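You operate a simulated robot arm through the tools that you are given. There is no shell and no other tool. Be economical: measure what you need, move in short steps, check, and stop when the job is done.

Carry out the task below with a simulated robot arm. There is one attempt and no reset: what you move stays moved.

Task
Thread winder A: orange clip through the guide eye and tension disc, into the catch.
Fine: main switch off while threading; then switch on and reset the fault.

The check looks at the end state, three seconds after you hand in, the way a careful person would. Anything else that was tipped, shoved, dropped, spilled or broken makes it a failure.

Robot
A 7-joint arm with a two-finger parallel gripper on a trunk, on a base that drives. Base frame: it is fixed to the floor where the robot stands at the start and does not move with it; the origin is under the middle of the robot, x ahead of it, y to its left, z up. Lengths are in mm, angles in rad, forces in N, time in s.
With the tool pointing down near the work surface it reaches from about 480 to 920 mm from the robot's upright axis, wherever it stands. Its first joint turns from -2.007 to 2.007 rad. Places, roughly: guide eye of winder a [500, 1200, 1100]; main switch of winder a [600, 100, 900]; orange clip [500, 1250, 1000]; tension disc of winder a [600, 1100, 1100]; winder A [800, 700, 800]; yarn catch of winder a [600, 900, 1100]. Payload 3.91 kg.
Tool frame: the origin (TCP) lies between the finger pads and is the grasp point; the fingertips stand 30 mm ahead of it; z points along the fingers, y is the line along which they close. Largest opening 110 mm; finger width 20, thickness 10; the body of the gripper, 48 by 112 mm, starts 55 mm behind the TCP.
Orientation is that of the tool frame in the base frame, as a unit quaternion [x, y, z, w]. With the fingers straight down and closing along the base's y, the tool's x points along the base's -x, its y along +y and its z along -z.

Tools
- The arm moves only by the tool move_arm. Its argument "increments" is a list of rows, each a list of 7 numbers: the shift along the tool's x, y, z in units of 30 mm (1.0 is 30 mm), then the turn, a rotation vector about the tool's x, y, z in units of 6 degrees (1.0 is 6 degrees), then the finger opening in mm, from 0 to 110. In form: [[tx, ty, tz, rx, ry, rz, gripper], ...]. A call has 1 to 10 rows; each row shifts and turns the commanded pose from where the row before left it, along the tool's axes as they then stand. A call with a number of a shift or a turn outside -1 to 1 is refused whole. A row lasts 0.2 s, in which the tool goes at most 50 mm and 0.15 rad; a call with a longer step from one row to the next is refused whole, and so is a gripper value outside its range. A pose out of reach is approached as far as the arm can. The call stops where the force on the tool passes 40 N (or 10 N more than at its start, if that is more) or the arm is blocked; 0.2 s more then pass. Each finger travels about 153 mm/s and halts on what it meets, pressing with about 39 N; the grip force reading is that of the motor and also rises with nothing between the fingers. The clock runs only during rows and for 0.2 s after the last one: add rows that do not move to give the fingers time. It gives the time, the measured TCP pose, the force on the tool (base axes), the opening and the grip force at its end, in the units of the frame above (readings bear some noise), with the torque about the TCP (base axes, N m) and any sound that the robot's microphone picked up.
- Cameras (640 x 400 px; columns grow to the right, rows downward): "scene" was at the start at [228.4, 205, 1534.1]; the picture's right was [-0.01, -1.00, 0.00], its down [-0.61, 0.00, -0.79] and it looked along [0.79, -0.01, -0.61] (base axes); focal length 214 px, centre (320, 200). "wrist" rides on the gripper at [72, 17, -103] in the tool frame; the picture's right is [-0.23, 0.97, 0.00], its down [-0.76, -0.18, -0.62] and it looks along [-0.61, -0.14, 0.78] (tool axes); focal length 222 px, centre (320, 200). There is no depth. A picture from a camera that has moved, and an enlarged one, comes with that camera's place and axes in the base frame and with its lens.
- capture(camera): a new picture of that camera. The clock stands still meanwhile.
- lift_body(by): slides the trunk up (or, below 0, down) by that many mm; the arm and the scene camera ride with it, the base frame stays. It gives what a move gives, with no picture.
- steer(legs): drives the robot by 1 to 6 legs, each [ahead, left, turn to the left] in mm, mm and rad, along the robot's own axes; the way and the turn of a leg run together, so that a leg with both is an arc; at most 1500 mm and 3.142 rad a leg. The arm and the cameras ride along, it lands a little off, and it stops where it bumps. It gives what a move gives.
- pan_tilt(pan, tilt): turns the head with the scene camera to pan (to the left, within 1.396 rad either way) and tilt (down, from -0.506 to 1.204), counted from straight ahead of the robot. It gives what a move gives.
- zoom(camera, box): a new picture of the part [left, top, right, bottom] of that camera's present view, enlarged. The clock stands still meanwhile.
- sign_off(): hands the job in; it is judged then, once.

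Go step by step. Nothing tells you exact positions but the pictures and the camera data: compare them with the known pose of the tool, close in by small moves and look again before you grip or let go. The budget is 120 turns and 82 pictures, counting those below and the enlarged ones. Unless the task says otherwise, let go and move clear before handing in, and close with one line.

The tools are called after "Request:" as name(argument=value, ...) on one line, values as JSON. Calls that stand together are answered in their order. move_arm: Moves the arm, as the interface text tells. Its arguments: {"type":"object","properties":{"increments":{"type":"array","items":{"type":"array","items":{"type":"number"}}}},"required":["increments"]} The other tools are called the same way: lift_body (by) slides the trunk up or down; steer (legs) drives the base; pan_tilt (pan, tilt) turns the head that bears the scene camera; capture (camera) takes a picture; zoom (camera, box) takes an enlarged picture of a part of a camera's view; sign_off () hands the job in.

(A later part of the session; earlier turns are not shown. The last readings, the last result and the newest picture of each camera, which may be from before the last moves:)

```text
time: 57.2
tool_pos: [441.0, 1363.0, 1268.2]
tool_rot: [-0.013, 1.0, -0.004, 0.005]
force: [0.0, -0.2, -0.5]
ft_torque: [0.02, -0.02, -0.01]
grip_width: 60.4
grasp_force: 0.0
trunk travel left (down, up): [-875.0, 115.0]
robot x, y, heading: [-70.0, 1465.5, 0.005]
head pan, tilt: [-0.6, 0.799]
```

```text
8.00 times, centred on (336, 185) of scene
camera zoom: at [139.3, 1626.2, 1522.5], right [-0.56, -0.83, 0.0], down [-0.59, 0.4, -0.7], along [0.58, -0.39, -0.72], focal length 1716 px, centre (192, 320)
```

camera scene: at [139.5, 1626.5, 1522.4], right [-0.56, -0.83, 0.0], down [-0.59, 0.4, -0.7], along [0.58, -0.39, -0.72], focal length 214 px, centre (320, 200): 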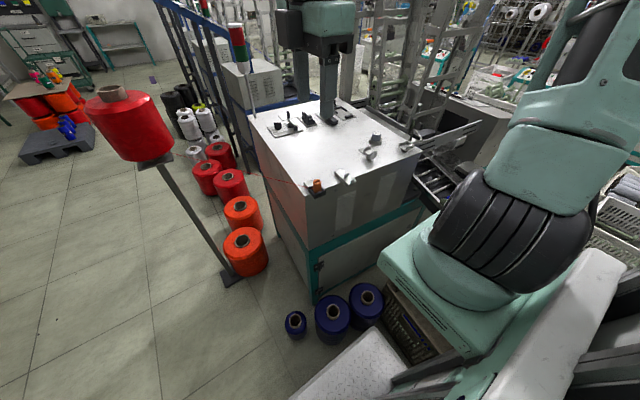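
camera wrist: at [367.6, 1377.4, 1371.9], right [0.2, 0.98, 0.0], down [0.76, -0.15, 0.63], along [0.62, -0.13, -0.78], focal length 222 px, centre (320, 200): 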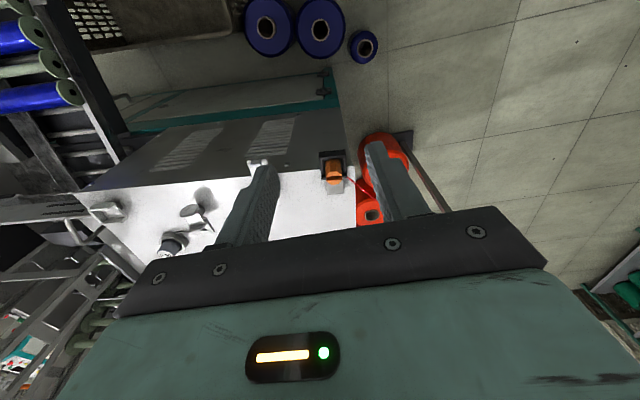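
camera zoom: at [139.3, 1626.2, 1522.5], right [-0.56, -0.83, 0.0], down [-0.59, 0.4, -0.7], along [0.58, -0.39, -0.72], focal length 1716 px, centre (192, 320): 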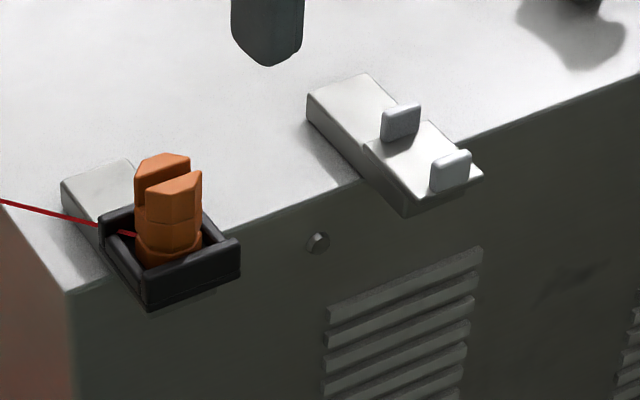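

The clip is an upright orange peg with yarn leaving low on its left side. Now I inspect the eye, disc and catch with the wrist camera before gripping.

Request:
move_arm(increments=[[0, -0.9, 0.4, 0, 0, 0, 110], [0, -0.9, 0.4, 0, 0, 0, 110], [0, -0.9, 0.4, 0, 0, 0, 110], [0, -0.9, 0.4, 0, 0, 0, 110], [0, -0.9, 0.4, 0, 0, 0, 110]])

Request:
zoom(camera="wrist", box=[160, 110, 420, 240])

Request:
move_arm(increments=[[0, -1, 0, 0, 0, 0, 110], [0, -1, 0, 0, 0, 0, 110], [0, -1, 0, 0, 0, 0, 110], [0, -1, 0, 0, 0, 0, 110], [0, -1, 0, 0, 0, 0, 110], [0, -1, 0, 0, 0, 0, 110], [0, -1, 0, 0, 0, 0, 110]])

Request:
zoom(camera="wrist", box=[160, 90, 440, 250])

```text
time: 58.5
tool_pos: [443.6, 1227.0, 1208.6]
tool_rot: [-0.013, 1.0, -0.003, 0.005]
force: [0.8, 0.9, 0.0]
ft_torque: [0.02, -0.01, -0.02]
grip_width: 110.1
grasp_force: 0.1
trunk travel left (down, up): [-875.0, 115.0]
robot x, y, heading: [-69.1, 1466.3, 0.003]
head pan, tilt: [-0.6, 0.799]
```

```text
2.46 times, centred on (290, 175) of wrist
camera zoom: at [371.3, 1242.4, 1312.0], right [0.2, 0.98, 0.0], down [0.76, -0.15, 0.63], along [0.62, -0.13, -0.78], focal length 547 px, centre (394, 262)
```

zoom: 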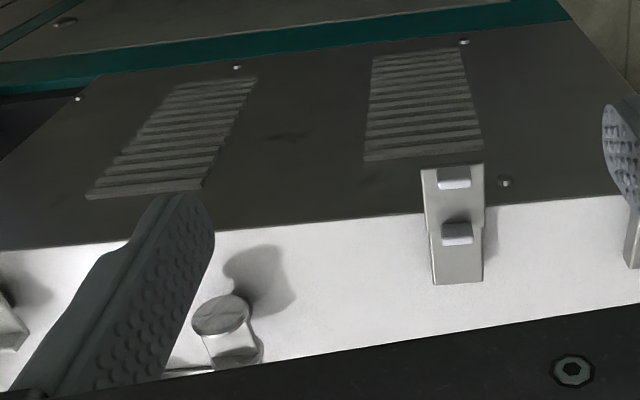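

```text
time: 60.0
tool_pos: [450.0, 1017.0, 1211.0]
tool_rot: [-0.013, 1.0, -0.003, 0.005]
force: [-0.6, -0.4, 0.5]
ft_torque: [0.04, -0.04, -0.02]
grip_width: 110.2
grasp_force: 0.1
trunk travel left (down, up): [-875.0, 115.0]
robot x, y, heading: [-67.7, 1465.4, 0.008]
head pan, tilt: [-0.6, 0.799]
```

```text
2.29 times, centred on (300, 170) of wrist
camera zoom: at [377.1, 1032.1, 1314.6], right [0.2, 0.98, 0.0], down [0.76, -0.15, 0.63], along [0.62, -0.13, -0.78], focal length 508 px, centre (366, 269)
```

zoom: 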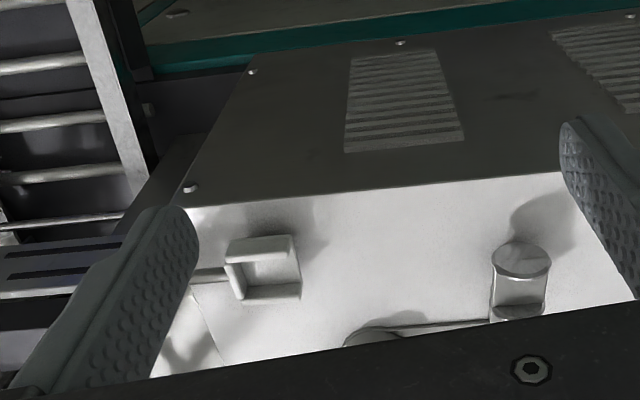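

I've located the eye gap (x≈538, y≈1241), discs (x≈591/625, y≈1085, z≈1065). I take close zooms of the disc and catch from both cameras.

Request:
zoom(camera="wrist", box=[230, 155, 310, 225])

Request:
zoom(camera="scene", box=[350, 120, 430, 170])

```text
5.71 times, centred on (270, 190) of wrist
camera zoom: at [377.1, 1032.1, 1314.6], right [0.2, 0.98, 0.0], down [0.76, -0.15, 0.63], along [0.62, -0.13, -0.78], focal length 1269 px, centre (606, 257)
```

zoom: 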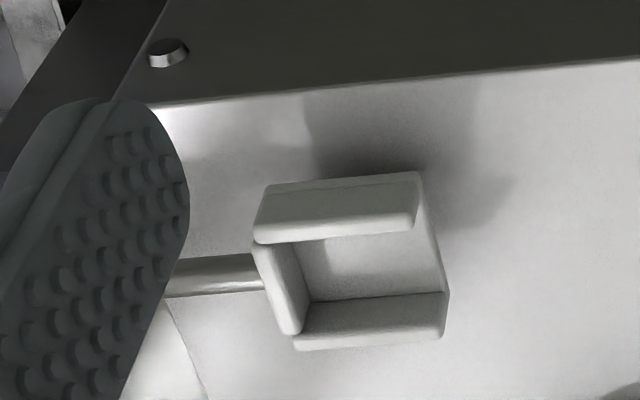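

```text
8.00 times, centred on (390, 145) of scene
camera zoom: at [139.3, 1626.7, 1522.4], right [-0.56, -0.83, 0.0], down [-0.59, 0.4, -0.7], along [0.58, -0.39, -0.72], focal length 1716 px, centre (-240, 640)
```

zoom: 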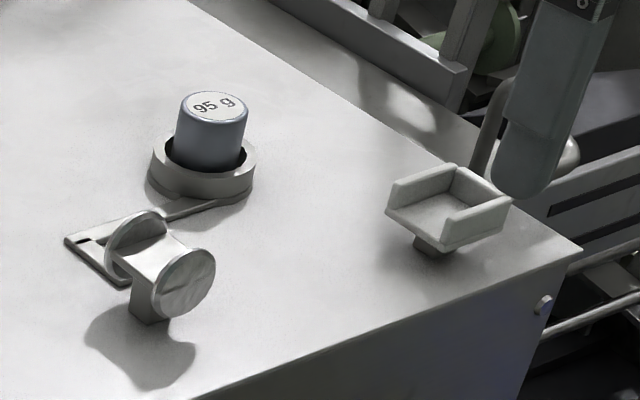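

The catch is a small open-sided tray at about (565, 934), floor z≈1062; the clip will be set upright in it. Now I return above the clip.

Request:
move_arm(increments=[[-0.34, 1, 0, 0, 0, 0, 110], [-0.34, 1, 0, 0, 0, 0, 110], [-0.34, 1, 0, 0, 0, 0, 110], [-0.34, 1, 0, 0, 0, 0, 110], [-0.34, 1, 0, 0, 0, 0, 110], [-0.34, 1, 0, 0, 0, 0, 110], [-0.34, 1, 0, 0, 0, 0, 110], [-0.34, 1, 0, 0, 0, 0, 110], [-0.34, 1, 0, 0, 0, 0, 110], [-0.34, 1, 0, 0, 0, 0, 80]])

Request:
move_arm(increments=[[0, 0.9, 0, 0, 0, 0, 70], [0, 0.6, 0.5, 0, 0, 0, 70], [0, 0, 0.6, 0, 0, 0, 70]])

Request:
capture(camera="wrist")

Request:
zoom(camera="scene", box=[260, 120, 388, 200])

```text
time: 62.2
tool_pos: [545.0, 1319.5, 1210.5]
tool_rot: [-0.012, 1.0, -0.003, 0.004]
force: [0.1, -0.5, 0.5]
ft_torque: [0.03, 0.01, 0.02]
grip_width: 79.8
grasp_force: 0.0
trunk travel left (down, up): [-875.0, 115.0]
robot x, y, heading: [-70.6, 1467.7, 0.007]
head pan, tilt: [-0.6, 0.799]
```

```text
time: 63.0
tool_pos: [542.7, 1366.1, 1178.0]
tool_rot: [-0.013, 1.0, -0.003, 0.004]
force: [-0.1, -0.3, 0.5]
ft_torque: [0.01, -0.03, -0.02]
grip_width: 70.2
grasp_force: 0.1
trunk travel left (down, up): [-875.0, 115.0]
robot x, y, heading: [-68.7, 1465.1, 0.004]
head pan, tilt: [-0.6, 0.799]
```

```text
42 pictures are left
camera wrist: at [468.9, 1380.1, 1280.5], right [0.2, 0.98, 0.0], down [0.76, -0.15, 0.63], along [0.62, -0.13, -0.78], focal length 222 px, centre (320, 200)
```

wrist: 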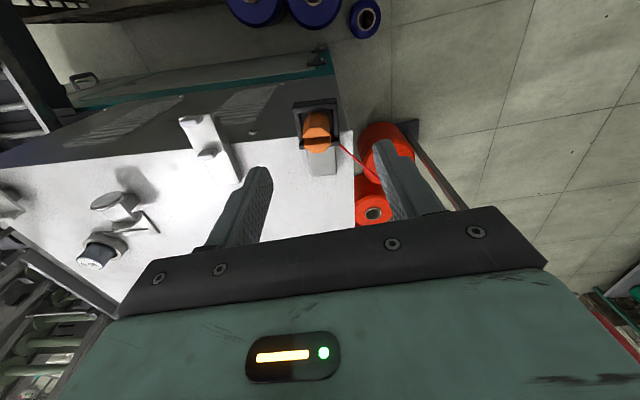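

```text
5.00 times, centred on (324, 160) of scene
camera zoom: at [139.2, 1626.4, 1522.5], right [-0.56, -0.83, 0.0], down [-0.59, 0.4, -0.7], along [0.58, -0.39, -0.72], focal length 1072 px, centre (300, 400)
```

zoom: 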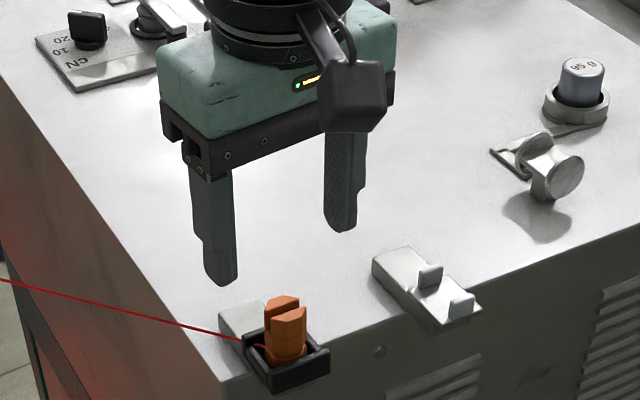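

The clip top is about (550, 1359, 1097), tray walls about z 1073. I'll centre and descend partway, then recheck.

Request:
move_arm(increments=[[-0.23, -0.2, 0.6, 0, 0, 0, 70], [0, 0, 0.6, 0, 0, 0, 70], [0, 0, 0.6, 0, 0, 0, 70]])

Request:
zoom(camera="scene", box=[280, 150, 360, 200])

Request:
zoom(camera="wrist", box=[220, 60, 420, 200])

```text
time: 63.9
tool_pos: [550.9, 1359.8, 1124.0]
tool_rot: [-0.014, 1.0, -0.003, 0.005]
force: [-1.0, 0.1, 0.5]
ft_torque: [0.02, -0.04, -0.03]
grip_width: 70.2
grasp_force: 0.1
trunk travel left (down, up): [-875.0, 115.0]
robot x, y, heading: [-70.6, 1464.7, 0.008]
head pan, tilt: [-0.6, 0.799]
```

```text
8.00 times, centred on (320, 175) of scene
camera zoom: at [139.2, 1626.4, 1522.5], right [-0.56, -0.83, 0.0], down [-0.59, 0.4, -0.7], along [0.58, -0.39, -0.72], focal length 1716 px, centre (320, 400)
```

zoom: 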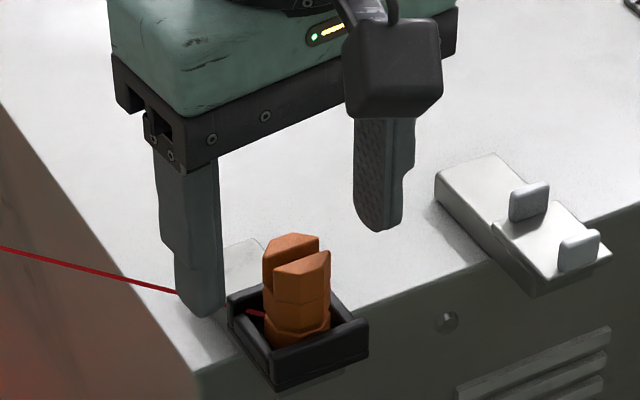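

```text
2.86 times, centred on (320, 130) of wrist
camera zoom: at [477.9, 1375.0, 1225.2], right [0.2, 0.98, 0.0], down [0.76, -0.15, 0.63], along [0.62, -0.13, -0.78], focal length 635 px, centre (320, 400)
```

zoom: 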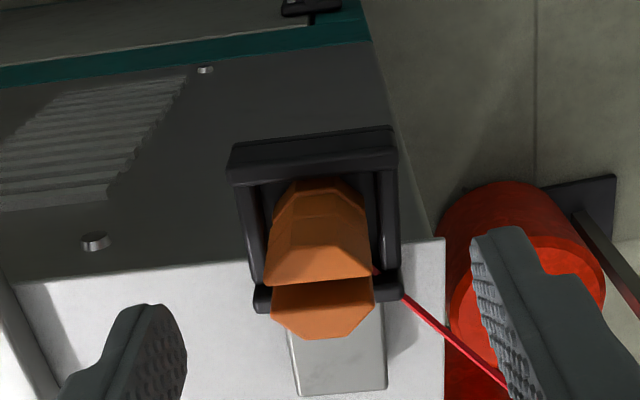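

Alignment is good. I'll shift 5 mm toward me to avoid pinching the yarn, lower to TCP z≈1109 and close.

Request:
move_arm(increments=[[0.13, 0, 0.5, 0, 0, 0, 70], [0, 0, 0, 0, 0, 0, 15], [0, 0, 0, 0, 0, 0, 15], [0, 0, 0, 0, 0, 0, 15], [0, 0, 0, 0, 0, 0, 15]])

Request:
zoom(camera="scene", box=[280, 150, 360, 200])

```text
time: 65.0
tool_pos: [548.4, 1358.3, 1108.1]
tool_rot: [-0.013, 1.0, -0.003, 0.005]
force: [-0.9, -0.4, -0.6]
ft_torque: [-0.01, -0.01, -0.01]
grip_width: 22.1
grasp_force: 38.6
trunk travel left (down, up): [-875.0, 115.0]
robot x, y, heading: [-70.2, 1462.8, 0.001]
head pan, tilt: [-0.6, 0.799]
```

```text
8.00 times, centred on (320, 175) of scene
camera zoom: at [139.5, 1626.4, 1522.4], right [-0.56, -0.83, 0.0], down [-0.59, 0.4, -0.7], along [0.58, -0.39, -0.72], focal length 1716 px, centre (320, 400)
```

zoom: 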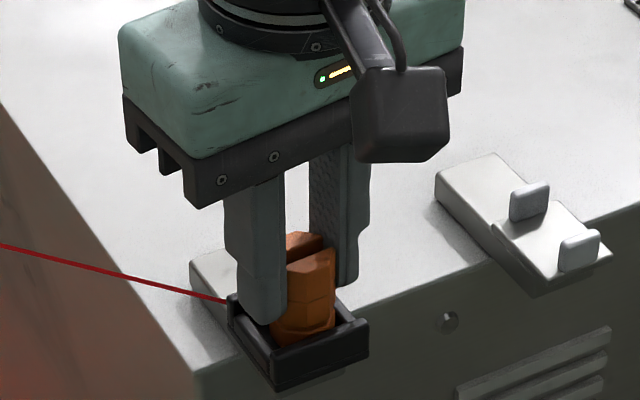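

Gripped at 22 mm. I lift 60 mm and view clip and yarn, including the line to the cone.

Request:
move_arm(increments=[[0, 0, -0.5, 0, 0, 0, 15], [0, 0, -0.5, 0, 0, 0, 15], [0, 0, -0.5, 0, 0, 0, 15], [0, 0, -0.5, 0, 0, 0, 15]])

Request:
capture(camera="scene")

Request:
zoom(camera="scene", box=[280, 130, 376, 190])

```text
time: 66.0
tool_pos: [547.0, 1359.2, 1167.8]
tool_rot: [-0.013, 1.0, -0.003, 0.005]
force: [0.3, 0.1, -0.1]
ft_torque: [-0.02, 0.05, -0.02]
grip_width: 22.1
grasp_force: 39.6
trunk travel left (down, up): [-875.0, 115.0]
robot x, y, heading: [-68.5, 1464.7, 0.005]
head pan, tilt: [-0.6, 0.799]
```

```text
37 pictures are left
camera scene: at [139.6, 1626.4, 1522.4], right [-0.56, -0.83, 0.0], down [-0.59, 0.4, -0.7], along [0.58, -0.39, -0.72], focal length 214 px, centre (320, 200)
```

scene: 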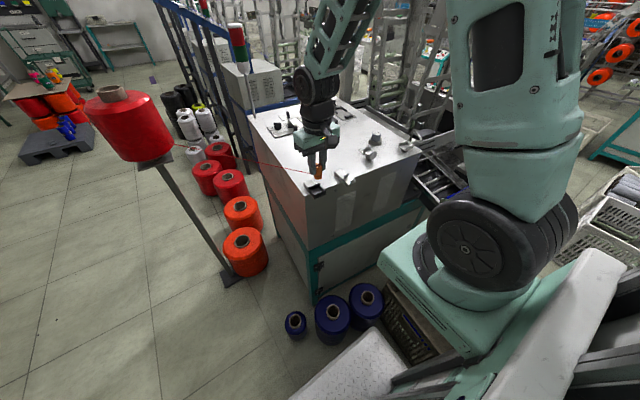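

```text
6.67 times, centred on (328, 160) of scene
camera zoom: at [139.6, 1626.4, 1522.4], right [-0.56, -0.83, 0.0], down [-0.59, 0.4, -0.7], along [0.58, -0.39, -0.72], focal length 1430 px, centre (267, 467)
```

zoom: 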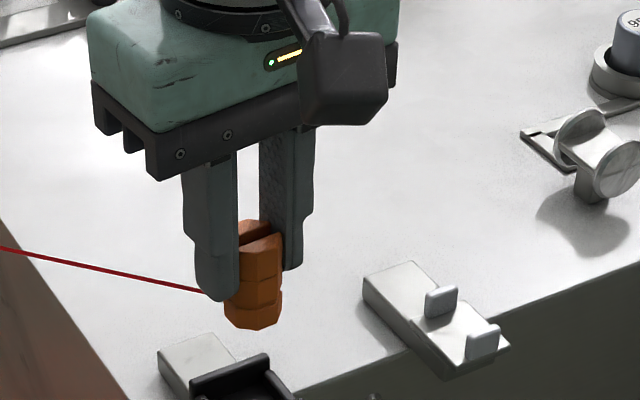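

The clip is lifted; its bottom is ~51 mm below TCP. Next I carry it over the eye gap (x≈538) toward −y just above the prongs, then lower so the yarn drops between the prongs.

Request:
move_arm(increments=[[0.08, -0.9, 0.3, 0, 0, 0, 15], [0.08, -0.9, 0.3, 0, 0, 0, 15], [0.08, -0.9, 0.3, 0, 0, 0, 15], [0.08, -0.9, 0.3, 0, 0, 0, 15], [0.08, -0.9, 0.1, 0, 0, 0, 15], [0.07, -0.9, 0, 0, 0, 0, 15], [0, -0.4, 0.4, 0, 0, 0, 15], [0, 0, 0.5, 0, 0, 0, 15]])

Request:
zoom(camera="scene", box=[280, 120, 408, 200])

```text
time: 67.8
tool_pos: [538.4, 1184.4, 1101.7]
tool_rot: [-0.014, 1.0, -0.003, 0.004]
force: [0.5, -0.1, -0.1]
ft_torque: [0.01, -0.03, -0.01]
grip_width: 22.3
grasp_force: 39.0
trunk travel left (down, up): [-875.0, 115.0]
robot x, y, heading: [-68.2, 1464.4, 0.002]
head pan, tilt: [-0.6, 0.799]
```

```text
5.00 times, centred on (344, 160) of scene
camera zoom: at [139.2, 1626.5, 1522.5], right [-0.56, -0.83, 0.0], down [-0.59, 0.4, -0.7], along [0.58, -0.39, -0.72], focal length 1072 px, centre (200, 400)
```

zoom: 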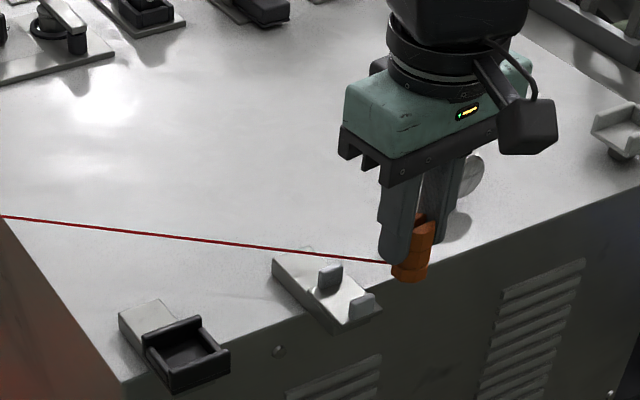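

The yarn runs to the right of the rear prong, so it isn't in the gap. I'll raise, move toward −x so the line cone–clip passes over the rear prong into the gap, then lower.

Request:
move_arm(increments=[[0, 0, -0.7, 0, 0, 0, 15], [0.2, 0, -0.6, 0, 0, 0, 15], [0.8, 0, -0.2, 0, 0, 0, 15], [0.8, 0, 0, 0, 0, 0, 15], [0.3, 0.2, 0, 0, 0, 0, 15], [0, 0, 0.7, 0, 0, 0, 15], [0, 0, 0.8, 0, 0, 0, 15]])

Request:
zoom(camera="scene", box=[290, 140, 386, 200])

```text
time: 69.5
tool_pos: [473.3, 1190.2, 1102.6]
tool_rot: [-0.012, 1.0, -0.004, 0.005]
force: [0.0, 0.2, -0.5]
ft_torque: [0.0, -0.01, 0.02]
grip_width: 22.3
grasp_force: 38.9
trunk travel left (down, up): [-875.0, 115.0]
robot x, y, heading: [-61.8, 1468.1, 0.009]
head pan, tilt: [-0.6, 0.799]
```

```text
6.67 times, centred on (338, 170) of scene
camera zoom: at [139.1, 1626.6, 1522.5], right [-0.56, -0.83, 0.0], down [-0.59, 0.4, -0.7], along [0.58, -0.39, -0.72], focal length 1430 px, centre (200, 400)
```

zoom: 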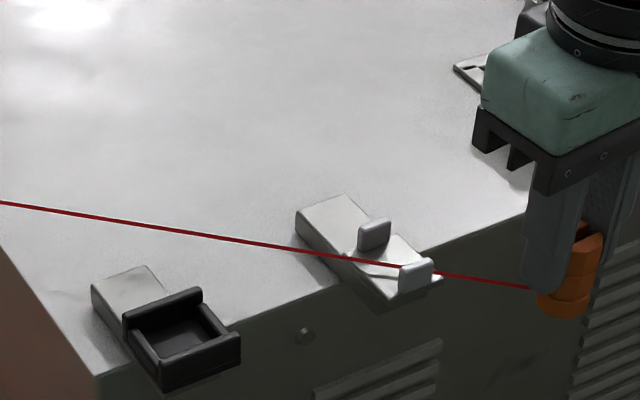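

The yarn now runs between the two prongs. I keep low and move −y/+x so it bends round the rear prong, then check.

Request:
move_arm(increments=[[0, -0.5, 0.25, 0, 0, 0, 15], [-0.2, -0.7, 0, 0, 0, 0, 15], [-0.5, -0.5, 0, 0, 0, 0, 15], [-0.6, -0.3, 0, 0, 0, 0, 15], [-0.4, 0, 0, 0, 0, 0, 15]])

Request:
zoom(camera="scene", box=[290, 120, 418, 200])

```text
time: 70.7
tool_pos: [526.9, 1128.0, 1096.6]
tool_rot: [-0.012, 1.0, -0.003, 0.005]
force: [-0.6, -0.1, -0.1]
ft_torque: [-0.03, -0.01, -0.01]
grip_width: 22.2
grasp_force: 39.5
trunk travel left (down, up): [-875.0, 115.0]
robot x, y, heading: [-70.4, 1464.8, 0.01]
head pan, tilt: [-0.6, 0.799]
```

```text
5.00 times, centred on (354, 160) of scene
camera zoom: at [139.4, 1626.3, 1522.5], right [-0.56, -0.83, 0.0], down [-0.59, 0.4, -0.7], along [0.58, -0.39, -0.72], focal length 1072 px, centre (150, 400)
```

zoom: 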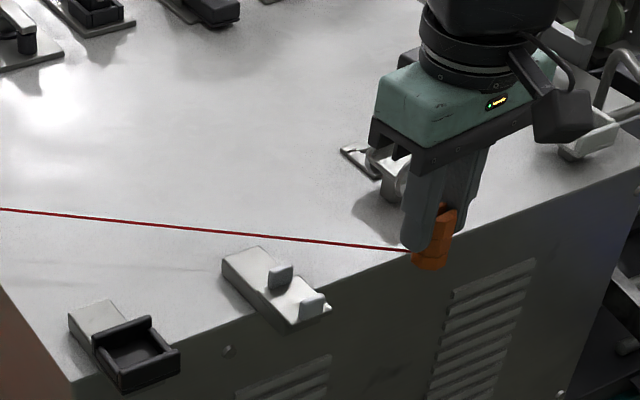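

The yarn slipped over the rear prong. I'll redo it with the clip much lower (in front of the cabinet edge) so the yarn lies at the plate.

Request:
move_arm(increments=[[0, 0, -0.8, 0, 0, 0, 15], [0.5, 0.5, -0.6, 0, 0, 0, 15], [0.6, 0.7, 0, 0, 0, 0, 15], [0.6, 0.7, 0, 0, 0, 0, 15], [0.3, 0.2, 0, 0, 0, 0, 15], [0, 0, 0.8, 0, 0, 0, 15], [0, 0, 0.8, 0, 0, 0, 15], [0, 0, 0.7, 0, 0, 0, 15]])

Request:
zoom(camera="scene", box=[310, 150, 374, 190])

```text
time: 72.5
tool_pos: [465.1, 1192.7, 1067.7]
tool_rot: [-0.013, 1.0, -0.003, 0.005]
force: [-0.9, -0.1, 0.2]
ft_torque: [-0.03, 0.02, 0.0]
grip_width: 22.1
grasp_force: 38.9
trunk travel left (down, up): [-875.0, 115.0]
robot x, y, heading: [-69.3, 1465.6, 0.01]
head pan, tilt: [-0.6, 0.799]
```

```text
10.00 times, centred on (342, 170) of scene
camera zoom: at [139.2, 1626.5, 1522.5], right [-0.56, -0.83, 0.0], down [-0.59, 0.4, -0.7], along [0.58, -0.39, -0.72], focal length 2145 px, centre (100, 500)
```

zoom: 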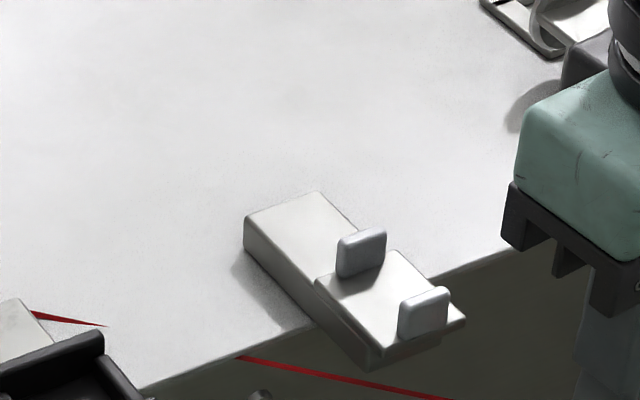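

The yarn is drawn straight (not physical), so the eye likely needs the clip itself to pass between the prongs below their tops. I'll bring the clip to the +y side of the eye, low, and check alignment with the gap.

Request:
move_arm(increments=[[0, 0, -1, 0, 0, 0, 15], [0, 0, -1, 0, 0, 0, 15], [0, 0, -0.8, 0, 0, 0, 15], [-0.5, 0.9, 0, 0, 0, 0, 15], [-0.55, 0.9, 0, 0, 0, 0, 15], [-0.6, 0.9, 0, 0, 0, 0, 15], [-0.7, 0.7, 0, 0, 0, 0, 15], [-0.4, 0, 0.5, 0, 0, 0, 15], [0, 0, 0.7, 0, 0, 0, 15], [0, 0, 0.3, 0, 0, 0, 15]])

Request:
zoom(camera="scene", box=[305, 145, 369, 185])

Request:
capture(camera="wrist")

```text
time: 74.7
tool_pos: [544.3, 1294.5, 1105.0]
tool_rot: [-0.013, 1.0, -0.004, 0.004]
force: [-0.5, -0.1, 0.2]
ft_torque: [0.0, 0.0, 0.01]
grip_width: 22.1
grasp_force: 38.7
trunk travel left (down, up): [-875.0, 115.0]
robot x, y, heading: [-65.5, 1465.2, 0.004]
head pan, tilt: [-0.6, 0.799]
```

```text
10.00 times, centred on (337, 165) of scene
camera zoom: at [139.3, 1626.4, 1522.5], right [-0.56, -0.83, 0.0], down [-0.59, 0.4, -0.7], along [0.58, -0.39, -0.72], focal length 2145 px, centre (150, 550)
```

zoom: 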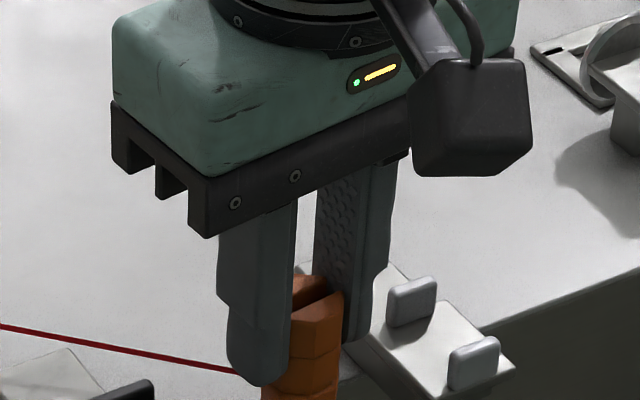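

```text
30 pictures are left
camera wrist: at [471.7, 1309.3, 1208.4], right [0.2, 0.98, 0.0], down [0.76, -0.15, 0.63], along [0.62, -0.13, -0.78], focal length 222 px, centre (320, 200)
```

wrist: 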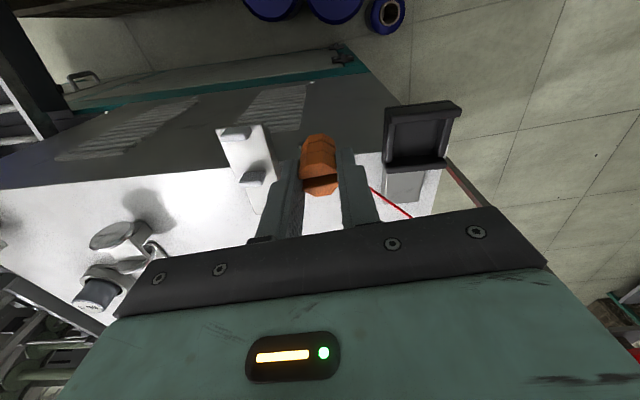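

Wrist and scene together put the gap centre ~8 mm nearer in x than the clip. I'll correct and approach just before the prongs, then look.

Request:
move_arm(increments=[[0.22, -0.45, 0, 0, 0, 0, 15], [0, -0.45, 0, 0, 0, 0, 15]])

Request:
zoom(camera="wrist", box=[220, 90, 380, 210])

Request:
zoom(camera="scene", box=[315, 155, 363, 185])

```text
time: 75.2
tool_pos: [538.1, 1269.2, 1107.1]
tool_rot: [-0.014, 1.0, -0.002, 0.004]
force: [-0.9, 12.1, 6.9]
ft_torque: [0.46, 0.05, -0.1]
grip_width: 22.4
grasp_force: 39.3
trunk travel left (down, up): [-875.0, 115.0]
robot x, y, heading: [-68.5, 1463.2, 0.004]
head pan, tilt: [-0.6, 0.799]
```

```text
3.33 times, centred on (300, 150) of wrist
camera zoom: at [465.1, 1284.1, 1209.7], right [0.2, 0.98, 0.0], down [0.76, -0.15, 0.63], along [0.62, -0.13, -0.78], focal length 740 px, centre (387, 367)
```

zoom: 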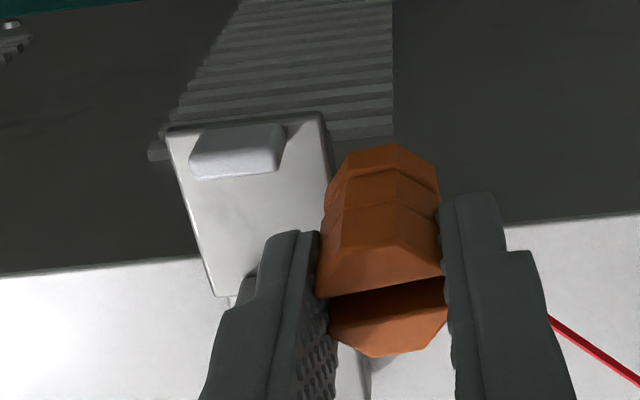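

```text
13.33 times, centred on (339, 170) of scene
camera zoom: at [139.1, 1627.3, 1522.5], right [-0.56, -0.83, 0.0], down [-0.59, 0.4, -0.7], along [0.58, -0.39, -0.72], focal length 2860 px, centre (67, 600)
```

zoom: 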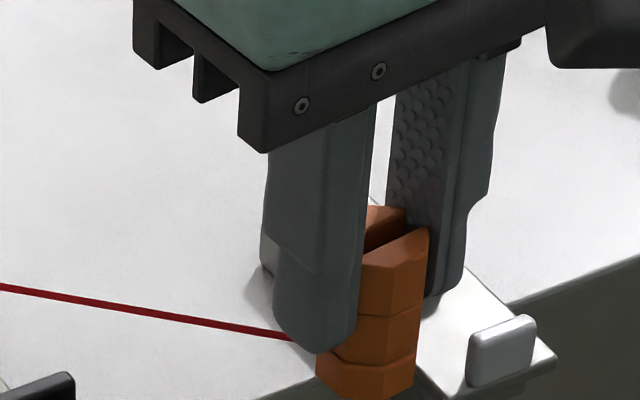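

The clip touched the plate edge: the eye plate is higher than I estimated (prong tops ≈1076, gap centre x≈530). I'll back off, raise 8 mm, shift, and try passing through gently.

Request:
move_arm(increments=[[0, 0.3, 0, 0, 0, 0, 15], [0.2, 0, -0.25, 0, 0, 0, 15], [0.03, -0.3, 0, 0, 0, 0, 15], [0, -0.3, 0, 0, 0, 0, 15]])

Request:
zoom(camera="wrist", box=[220, 90, 380, 210])

```text
time: 76.2
tool_pos: [533.0, 1259.3, 1114.8]
tool_rot: [-0.014, 1.0, -0.003, 0.005]
force: [4.5, 10.1, -1.7]
ft_torque: [0.44, -0.16, -0.07]
grip_width: 22.3
grasp_force: 38.9
trunk travel left (down, up): [-875.0, 115.0]
robot x, y, heading: [-67.9, 1463.5, 0.01]
head pan, tilt: [-0.6, 0.799]
```

```text
3.33 times, centred on (300, 150) of wrist
camera zoom: at [458.6, 1274.4, 1217.3], right [0.2, 0.98, 0.0], down [0.76, -0.15, 0.63], along [0.62, -0.13, -0.77], focal length 740 px, centre (387, 367)
```

zoom: 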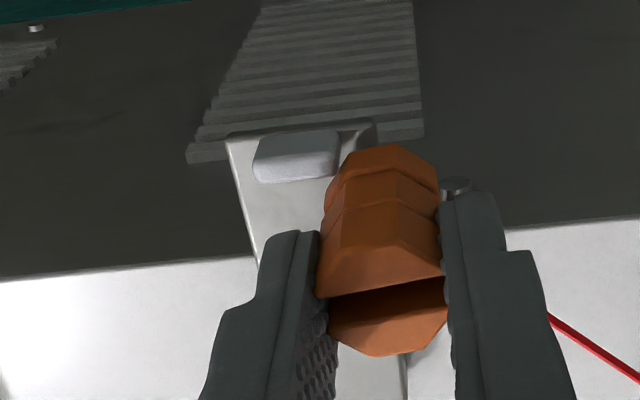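

It touched the front prong on its near side; the gap centre must be nearer x≈537. I back off, shift +5 mm and retry slowly.

Request:
move_arm(increments=[[0, 0.4, 0, 0, 0, 0, 15], [-0.17, 0, 0, 0, 0, 0, 15], [0, -0.4, 0, 0, 0, 0, 15], [0, -0.3, 0, 0, 0, 0, 15]])

```text
time: 77.2
tool_pos: [536.9, 1251.1, 1114.6]
tool_rot: [-0.014, 1.0, -0.003, 0.005]
force: [-0.1, -0.5, -0.7]
ft_torque: [-0.03, 0.01, -0.03]
grip_width: 22.1
grasp_force: 39.6
trunk travel left (down, up): [-875.0, 115.0]
robot x, y, heading: [-67.9, 1466.6, 0.007]
head pan, tilt: [-0.6, 0.799]
```

No contact: the clip is between the prongs. Continue through, slightly lower.

Request:
move_arm(increments=[[0, -0.2, 0.1, 0, 0, 0, 15], [0.02, -0.3, 0, 0, 0, 0, 15], [0.02, -0.3, 0, 0, 0, 0, 15], [0.02, -0.4, 0, 0, 0, 0, 15], [0.02, -0.5, 0, 0, 0, 0, 15]])

Request:
zoom(camera="scene", box=[290, 130, 386, 190])

```text
time: 78.5
tool_pos: [537.3, 1200.3, 1110.6]
tool_rot: [-0.013, 1.0, -0.003, 0.004]
force: [0.3, 0.3, 1.1]
ft_torque: [0.0, -0.01, -0.03]
grip_width: 22.3
grasp_force: 38.9
trunk travel left (down, up): [-875.0, 115.0]
robot x, y, heading: [-71.5, 1467.7, 0.004]
head pan, tilt: [-0.6, 0.799]
```

```text
6.67 times, centred on (338, 160) of scene
camera zoom: at [139.5, 1626.6, 1522.4], right [-0.56, -0.83, 0.0], down [-0.59, 0.4, -0.7], along [0.58, -0.39, -0.72], focal length 1430 px, centre (200, 467)
```

zoom: 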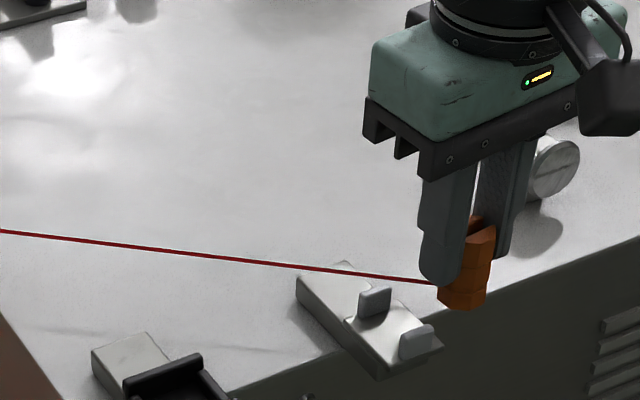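

The yarn still runs straight from the cone, so the pass was probably too high or not registered. I'll go back over the top, re-enter from +y, and sink the clip to the plate inside the gap to get the true height.

Request:
move_arm(increments=[[0, 0, -1, 0, 0, 0, 15], [0, 0.4, -0.3, 0, 0, 0, 15], [-0.02, 1, 0, 0, 0, 0, 15], [-0.02, 1, 0, 0, 0, 0, 15], [0, 0.5, 0, 0, 0, 0, 15], [0, 0, 0.5, 0, 0, 0, 15], [0, 0, 0.65, 0, 0, 0, 15], [0, -0.4, 0, 0, 0, 0, 15], [0, -0.4, 0, 0, 0, 0, 15], [0, -0.4, 0, 0, 0, 0, 15]])

Request:
move_arm(increments=[[0, -0.1, 0.06, 0, 0, 0, 15], [0, 0, 0.08, 0, 0, 0, 15]])

Request:
zoom(camera="scene", box=[315, 150, 363, 180])

```text
time: 80.7
tool_pos: [536.2, 1250.6, 1116.6]
tool_rot: [-0.014, 1.0, -0.003, 0.004]
force: [-0.7, -0.1, 0.0]
ft_torque: [0.0, -0.01, -0.02]
grip_width: 22.1
grasp_force: 39.0
trunk travel left (down, up): [-875.0, 115.0]
robot x, y, heading: [-69.4, 1464.6, 0.007]
head pan, tilt: [-0.6, 0.799]
```

```text
time: 81.2
tool_pos: [535.8, 1247.7, 1111.2]
tool_rot: [-0.014, 1.0, -0.003, 0.004]
force: [0.2, 0.4, -0.6]
ft_torque: [0.0, 0.01, 0.02]
grip_width: 22.3
grasp_force: 38.9
trunk travel left (down, up): [-875.0, 115.0]
robot x, y, heading: [-67.4, 1465.0, 0.01]
head pan, tilt: [-0.6, 0.799]
```

```text
13.33 times, centred on (339, 165) of scene
camera zoom: at [139.4, 1626.4, 1522.5], right [-0.56, -0.83, 0.0], down [-0.59, 0.4, -0.7], along [0.58, -0.39, -0.72], focal length 2860 px, centre (67, 667)
```

zoom: 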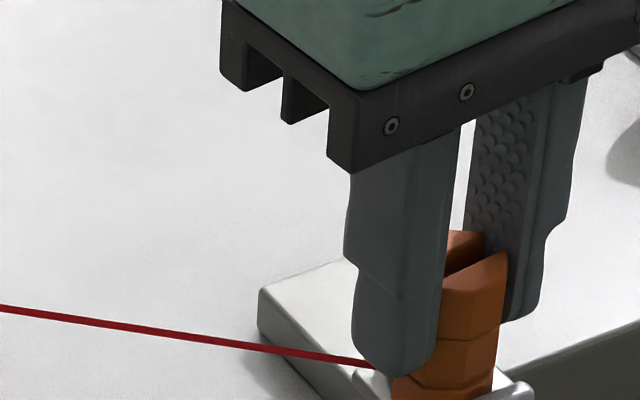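

The clip is in the gap. I lower until light contact with the plate.

Request:
move_arm(increments=[[0, 0, 0.07, 0, 0, 0, 15], [0, 0, 0.07, 0, 0, 0, 15]])

Request:
zoom(camera="scene", box=[315, 160, 363, 190])

```text
time: 81.8
tool_pos: [538.4, 1248.2, 1107.8]
tool_rot: [-0.013, 1.0, -0.003, 0.004]
force: [-0.6, 0.9, 3.4]
ft_torque: [0.06, 0.04, 0.0]
grip_width: 22.2
grasp_force: 38.9
trunk travel left (down, up): [-875.0, 115.0]
robot x, y, heading: [-69.7, 1465.8, 0.009]
head pan, tilt: [-0.6, 0.799]
```

```text
13.33 times, centred on (339, 175) of scene
camera zoom: at [139.3, 1626.5, 1522.5], right [-0.56, -0.83, 0.0], down [-0.59, 0.4, -0.7], along [0.58, -0.39, -0.72], focal length 2860 px, centre (67, 533)
```

zoom: 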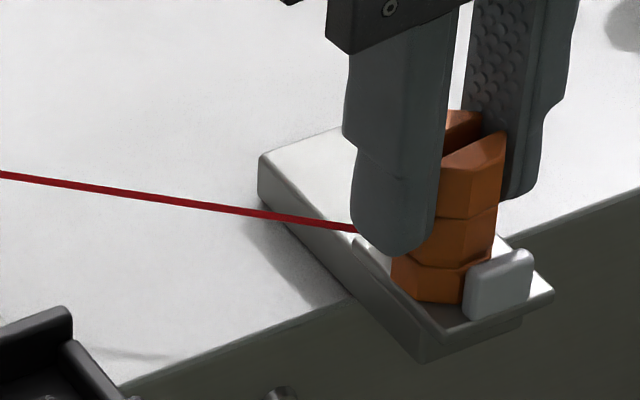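

The clip now rests on the plate with its yarn groove below the prong tops. I slide it through in −y at this height.

Request:
move_arm(increments=[[0, 0, -0.04, 0, 0, 0, 15], [0, -0.3, 0, 0, 0, 0, 15], [0.02, -0.3, 0, 0, 0, 0, 15], [0.03, -0.3, 0, 0, 0, 0, 15], [0.03, -0.4, 0, 0, 0, 0, 15], [0.03, -0.5, 0, 0, 0, 0, 15]])

Request:
zoom(camera="scene", box=[290, 130, 386, 190])

```text
time: 83.2
tool_pos: [534.3, 1193.0, 1108.6]
tool_rot: [-0.013, 1.0, -0.004, 0.004]
force: [0.5, 1.2, -0.5]
ft_torque: [0.01, -0.04, 0.02]
grip_width: 22.2
grasp_force: 39.2
trunk travel left (down, up): [-875.0, 115.0]
robot x, y, heading: [-67.0, 1462.6, 0.004]
head pan, tilt: [-0.6, 0.799]
```

```text
6.67 times, centred on (338, 160) of scene
camera zoom: at [139.4, 1626.6, 1522.4], right [-0.56, -0.83, 0.0], down [-0.59, 0.4, -0.7], along [0.58, -0.39, -0.72], focal length 1430 px, centre (200, 467)
```

zoom: 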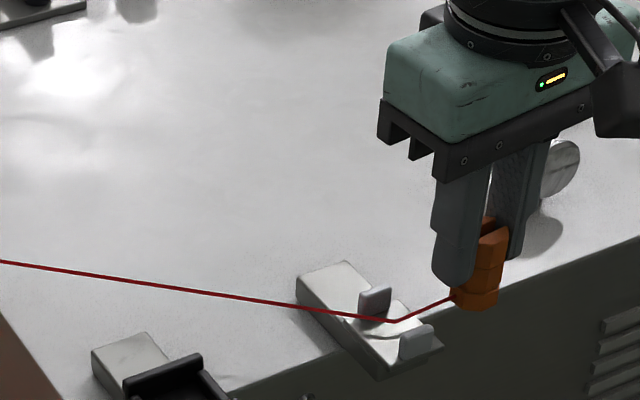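

The yarn is now captured in the eye (it bends there). Next the disc; I raise the clip and inspect the disc's gap closely.

Request:
move_arm(increments=[[0, 0, -0.7, 0, 0, 0, 15], [0, 0, -0.7, 0, 0, 0, 15]])

Request:
zoom(camera="wrist", box=[180, 150, 300, 240])

Request:
zoom(camera="scene", box=[340, 130, 388, 160])

```text
time: 83.8
tool_pos: [534.7, 1192.9, 1151.8]
tool_rot: [-0.013, 1.0, -0.003, 0.004]
force: [0.6, -0.3, 0.5]
ft_torque: [0.01, 0.02, 0.0]
grip_width: 22.4
grasp_force: 39.0
trunk travel left (down, up): [-875.0, 115.0]
robot x, y, heading: [-68.3, 1462.4, 0.004]
head pan, tilt: [-0.6, 0.799]
```

```text
4.44 times, centred on (240, 195) of wrist
camera zoom: at [460.6, 1207.6, 1254.3], right [0.2, 0.98, 0.0], down [0.76, -0.15, 0.63], along [0.62, -0.13, -0.78], focal length 987 px, centre (676, 222)
```

zoom: 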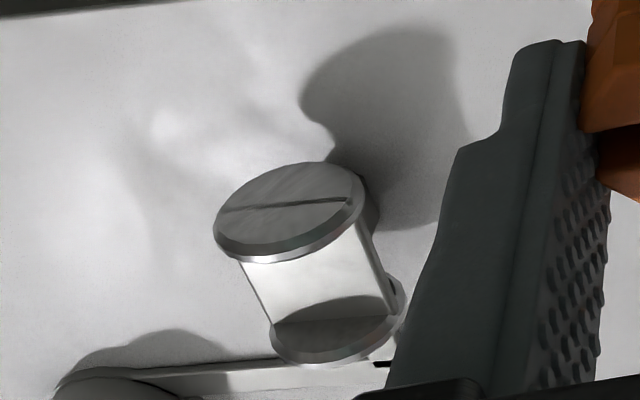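

```text
13.33 times, centred on (364, 145) of scene
camera zoom: at [139.8, 1626.3, 1522.4], right [-0.56, -0.83, 0.0], down [-0.59, 0.4, -0.7], along [0.58, -0.39, -0.72], focal length 2860 px, centre (-267, 933)
```

zoom: 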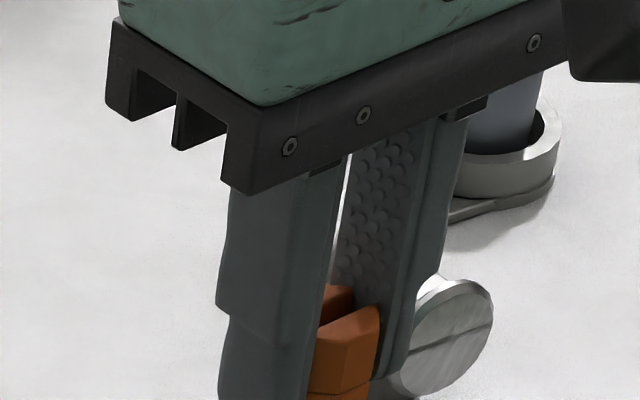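

The disc unit is like the eye: a flat bed between two discs, gap centre about x≈609, y≈1086, bed z≈1068. I'll bring the clip above its +y side and check alignment.

Request:
move_arm(increments=[[-0.6, -0.7, 0, 0, 0, 0, 15], [-0.6, -0.7, 0, 0, 0, 0, 15], [-0.6, -0.7, 0, 0, 0, 0, 15], [-0.6, -0.6, 0, 0, 0, 0, 15], [0, -0.3, 0.2, 0, 0, 0, 15]])

Request:
zoom(camera="wrist", box=[240, 100, 400, 220])

Request:
zoom(camera="scene", box=[345, 125, 393, 155])

```text
time: 85.0
tool_pos: [609.1, 1102.8, 1145.7]
tool_rot: [-0.012, 1.0, -0.003, 0.005]
force: [1.0, -0.2, -0.1]
ft_torque: [-0.01, 0.02, -0.02]
grip_width: 22.1
grasp_force: 39.0
trunk travel left (down, up): [-875.0, 115.0]
robot x, y, heading: [-66.5, 1467.5, 0.004]
head pan, tilt: [-0.6, 0.799]
```

```text
3.33 times, centred on (320, 160) of wrist
camera zoom: at [535.6, 1118.6, 1248.9], right [0.2, 0.98, 0.0], down [0.76, -0.15, 0.63], along [0.62, -0.13, -0.78], focal length 740 px, centre (320, 333)
```

zoom: 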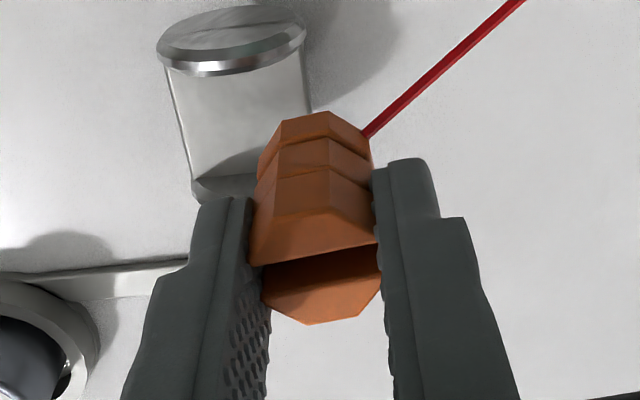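

```text
13.33 times, centred on (369, 140) of scene
camera zoom: at [139.5, 1626.5, 1522.4], right [-0.56, -0.83, 0.0], down [-0.59, 0.4, -0.7], along [0.58, -0.39, -0.72], focal length 2860 px, centre (-333, 1000)
```

zoom: 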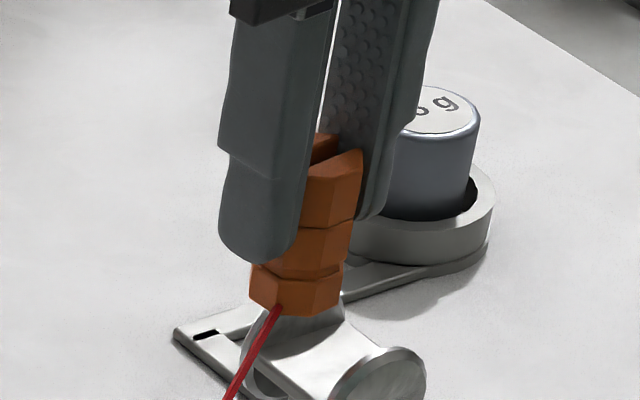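

Near disc's inner face is x≈592, far ≈621, so the gap centre is ~606.5. I shift slightly and lower into the gap until light contact.

Request:
move_arm(increments=[[0.07, -0.1, 0.35, 0, 0, 0, 15], [0, 0, 0.2, 0, 0, 0, 15], [0, 0, 0.15, 0, 0, 0, 15]])

Request:
zoom(camera="scene", box=[345, 128, 393, 158])

```text
time: 85.8
tool_pos: [606.5, 1101.4, 1125.9]
tool_rot: [-0.013, 1.0, -0.004, 0.004]
force: [-0.7, 0.2, -0.7]
ft_torque: [0.01, 0.02, 0.02]
grip_width: 22.3
grasp_force: 39.3
trunk travel left (down, up): [-875.0, 115.0]
robot x, y, heading: [-65.9, 1465.6, 0.007]
head pan, tilt: [-0.6, 0.799]
```

```text
13.33 times, centred on (369, 143) of scene
camera zoom: at [139.4, 1626.4, 1522.5], right [-0.56, -0.83, 0.0], down [-0.59, 0.4, -0.7], along [0.58, -0.39, -0.72], focal length 2860 px, centre (-333, 960)
```

zoom: 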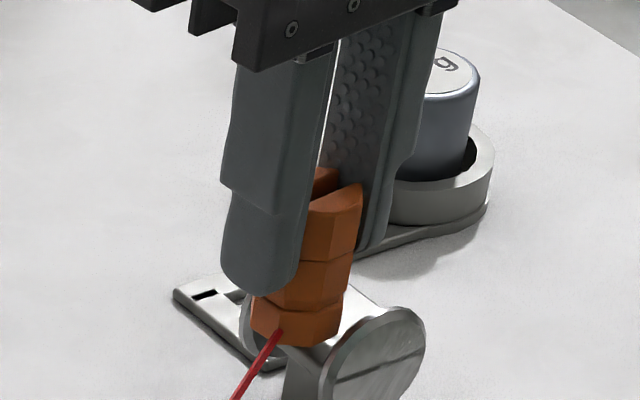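

The clip sits between the discs at the +y edge. I advance a little and feel down for the bed.

Request:
move_arm(increments=[[0, -0.15, 0, 0, 0, 0, 15], [0, -0.15, 0.08, 0, 0, 0, 15], [0, 0, 0.08, 0, 0, 0, 15]])

```text
time: 86.7
tool_pos: [606.9, 1093.5, 1121.8]
tool_rot: [-0.013, 1.0, -0.003, 0.004]
force: [-0.2, -0.5, -0.1]
ft_torque: [0.03, 0.01, 0.03]
grip_width: 22.1
grasp_force: 38.8
trunk travel left (down, up): [-875.0, 115.0]
robot x, y, heading: [-67.9, 1465.6, 0.006]
head pan, tilt: [-0.6, 0.799]
```

Request:
move_arm(increments=[[0, 0, 0.08, 0, 0, 0, 15], [0, 0, 0.08, 0, 0, 0, 15]])

```text
time: 87.2
tool_pos: [607.3, 1091.3, 1119.3]
tool_rot: [-0.012, 1.0, -0.006, 0.007]
force: [-3.8, 0.8, 26.9]
ft_torque: [0.06, 0.23, -0.02]
grip_width: 22.3
grasp_force: 38.9
trunk travel left (down, up): [-875.0, 115.0]
robot x, y, heading: [-67.6, 1464.8, 0.007]
head pan, tilt: [-0.6, 0.799]
```

I feel the bed at TCP≈1120. I relieve slightly and slide through in −y, then check the yarn.

Request:
move_arm(increments=[[0, 0, -0.13, 0, 0, 0, 15], [0.02, -0.3, 0, 0, 0, 0, 15], [0.03, -0.3, 0, 0, 0, 0, 15], [0.03, -0.3, 0, 0, 0, 0, 15], [0.03, -0.4, 0, 0, 0, 0, 15], [0.03, -0.4, 0, 0, 0, 0, 15]])

Request:
zoom(camera="scene", box=[315, 115, 427, 185])

```text
time: 88.7
tool_pos: [604.4, 1041.1, 1118.1]
tool_rot: [-0.012, 1.0, -0.004, 0.004]
force: [-0.4, -0.1, -0.2]
ft_torque: [-0.01, 0.0, -0.02]
grip_width: 22.2
grasp_force: 38.7
trunk travel left (down, up): [-875.0, 115.0]
robot x, y, heading: [-68.6, 1468.1, 0.005]
head pan, tilt: [-0.6, 0.799]
```

```text
5.71 times, centred on (371, 150) of scene
camera zoom: at [139.4, 1626.5, 1522.4], right [-0.56, -0.83, 0.0], down [-0.59, 0.4, -0.7], along [0.58, -0.39, -0.72], focal length 1226 px, centre (29, 486)
```

zoom: 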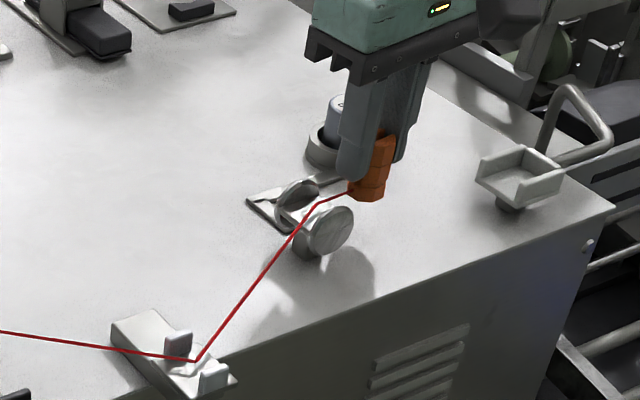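

Yarn now goes through eye and disc. Next I move toward the catch with the clip raised a bit and look.

Request:
move_arm(increments=[[0.3, -0.3, -0.4, 0, 0, 0, 15], [0.6, -0.6, -0.3, 0, 0, 0, 15], [0.5, -0.7, 0, 0, 0, 0, 15]])

Request:
zoom(camera="wrist", box=[200, 80, 380, 220])

Request:
zoom(camera="scene", box=[365, 120, 429, 160])

```text
time: 89.5
tool_pos: [563.8, 991.5, 1140.8]
tool_rot: [-0.013, 1.0, -0.004, 0.004]
force: [0.7, 0.7, -0.2]
ft_torque: [0.02, 0.04, 0.01]
grip_width: 22.2
grasp_force: 39.5
trunk travel left (down, up): [-875.0, 115.0]
robot x, y, heading: [-66.6, 1463.0, 0.007]
head pan, tilt: [-0.6, 0.799]
```

```text
2.86 times, centred on (290, 150) of wrist
camera zoom: at [489.7, 1006.6, 1243.0], right [0.2, 0.98, 0.0], down [0.76, -0.15, 0.63], along [0.62, -0.13, -0.78], focal length 635 px, centre (406, 343)
```

zoom: 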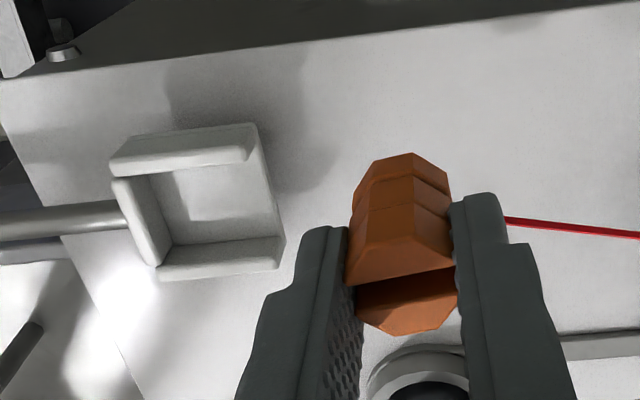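

```text
10.00 times, centred on (397, 140) of scene
camera zoom: at [139.5, 1626.7, 1522.4], right [-0.56, -0.83, 0.0], down [-0.59, 0.4, -0.7], along [0.58, -0.39, -0.72], focal length 2145 px, centre (-450, 800)
```

zoom: 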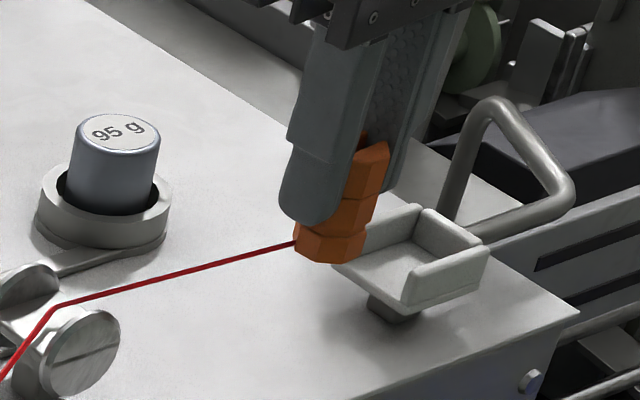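

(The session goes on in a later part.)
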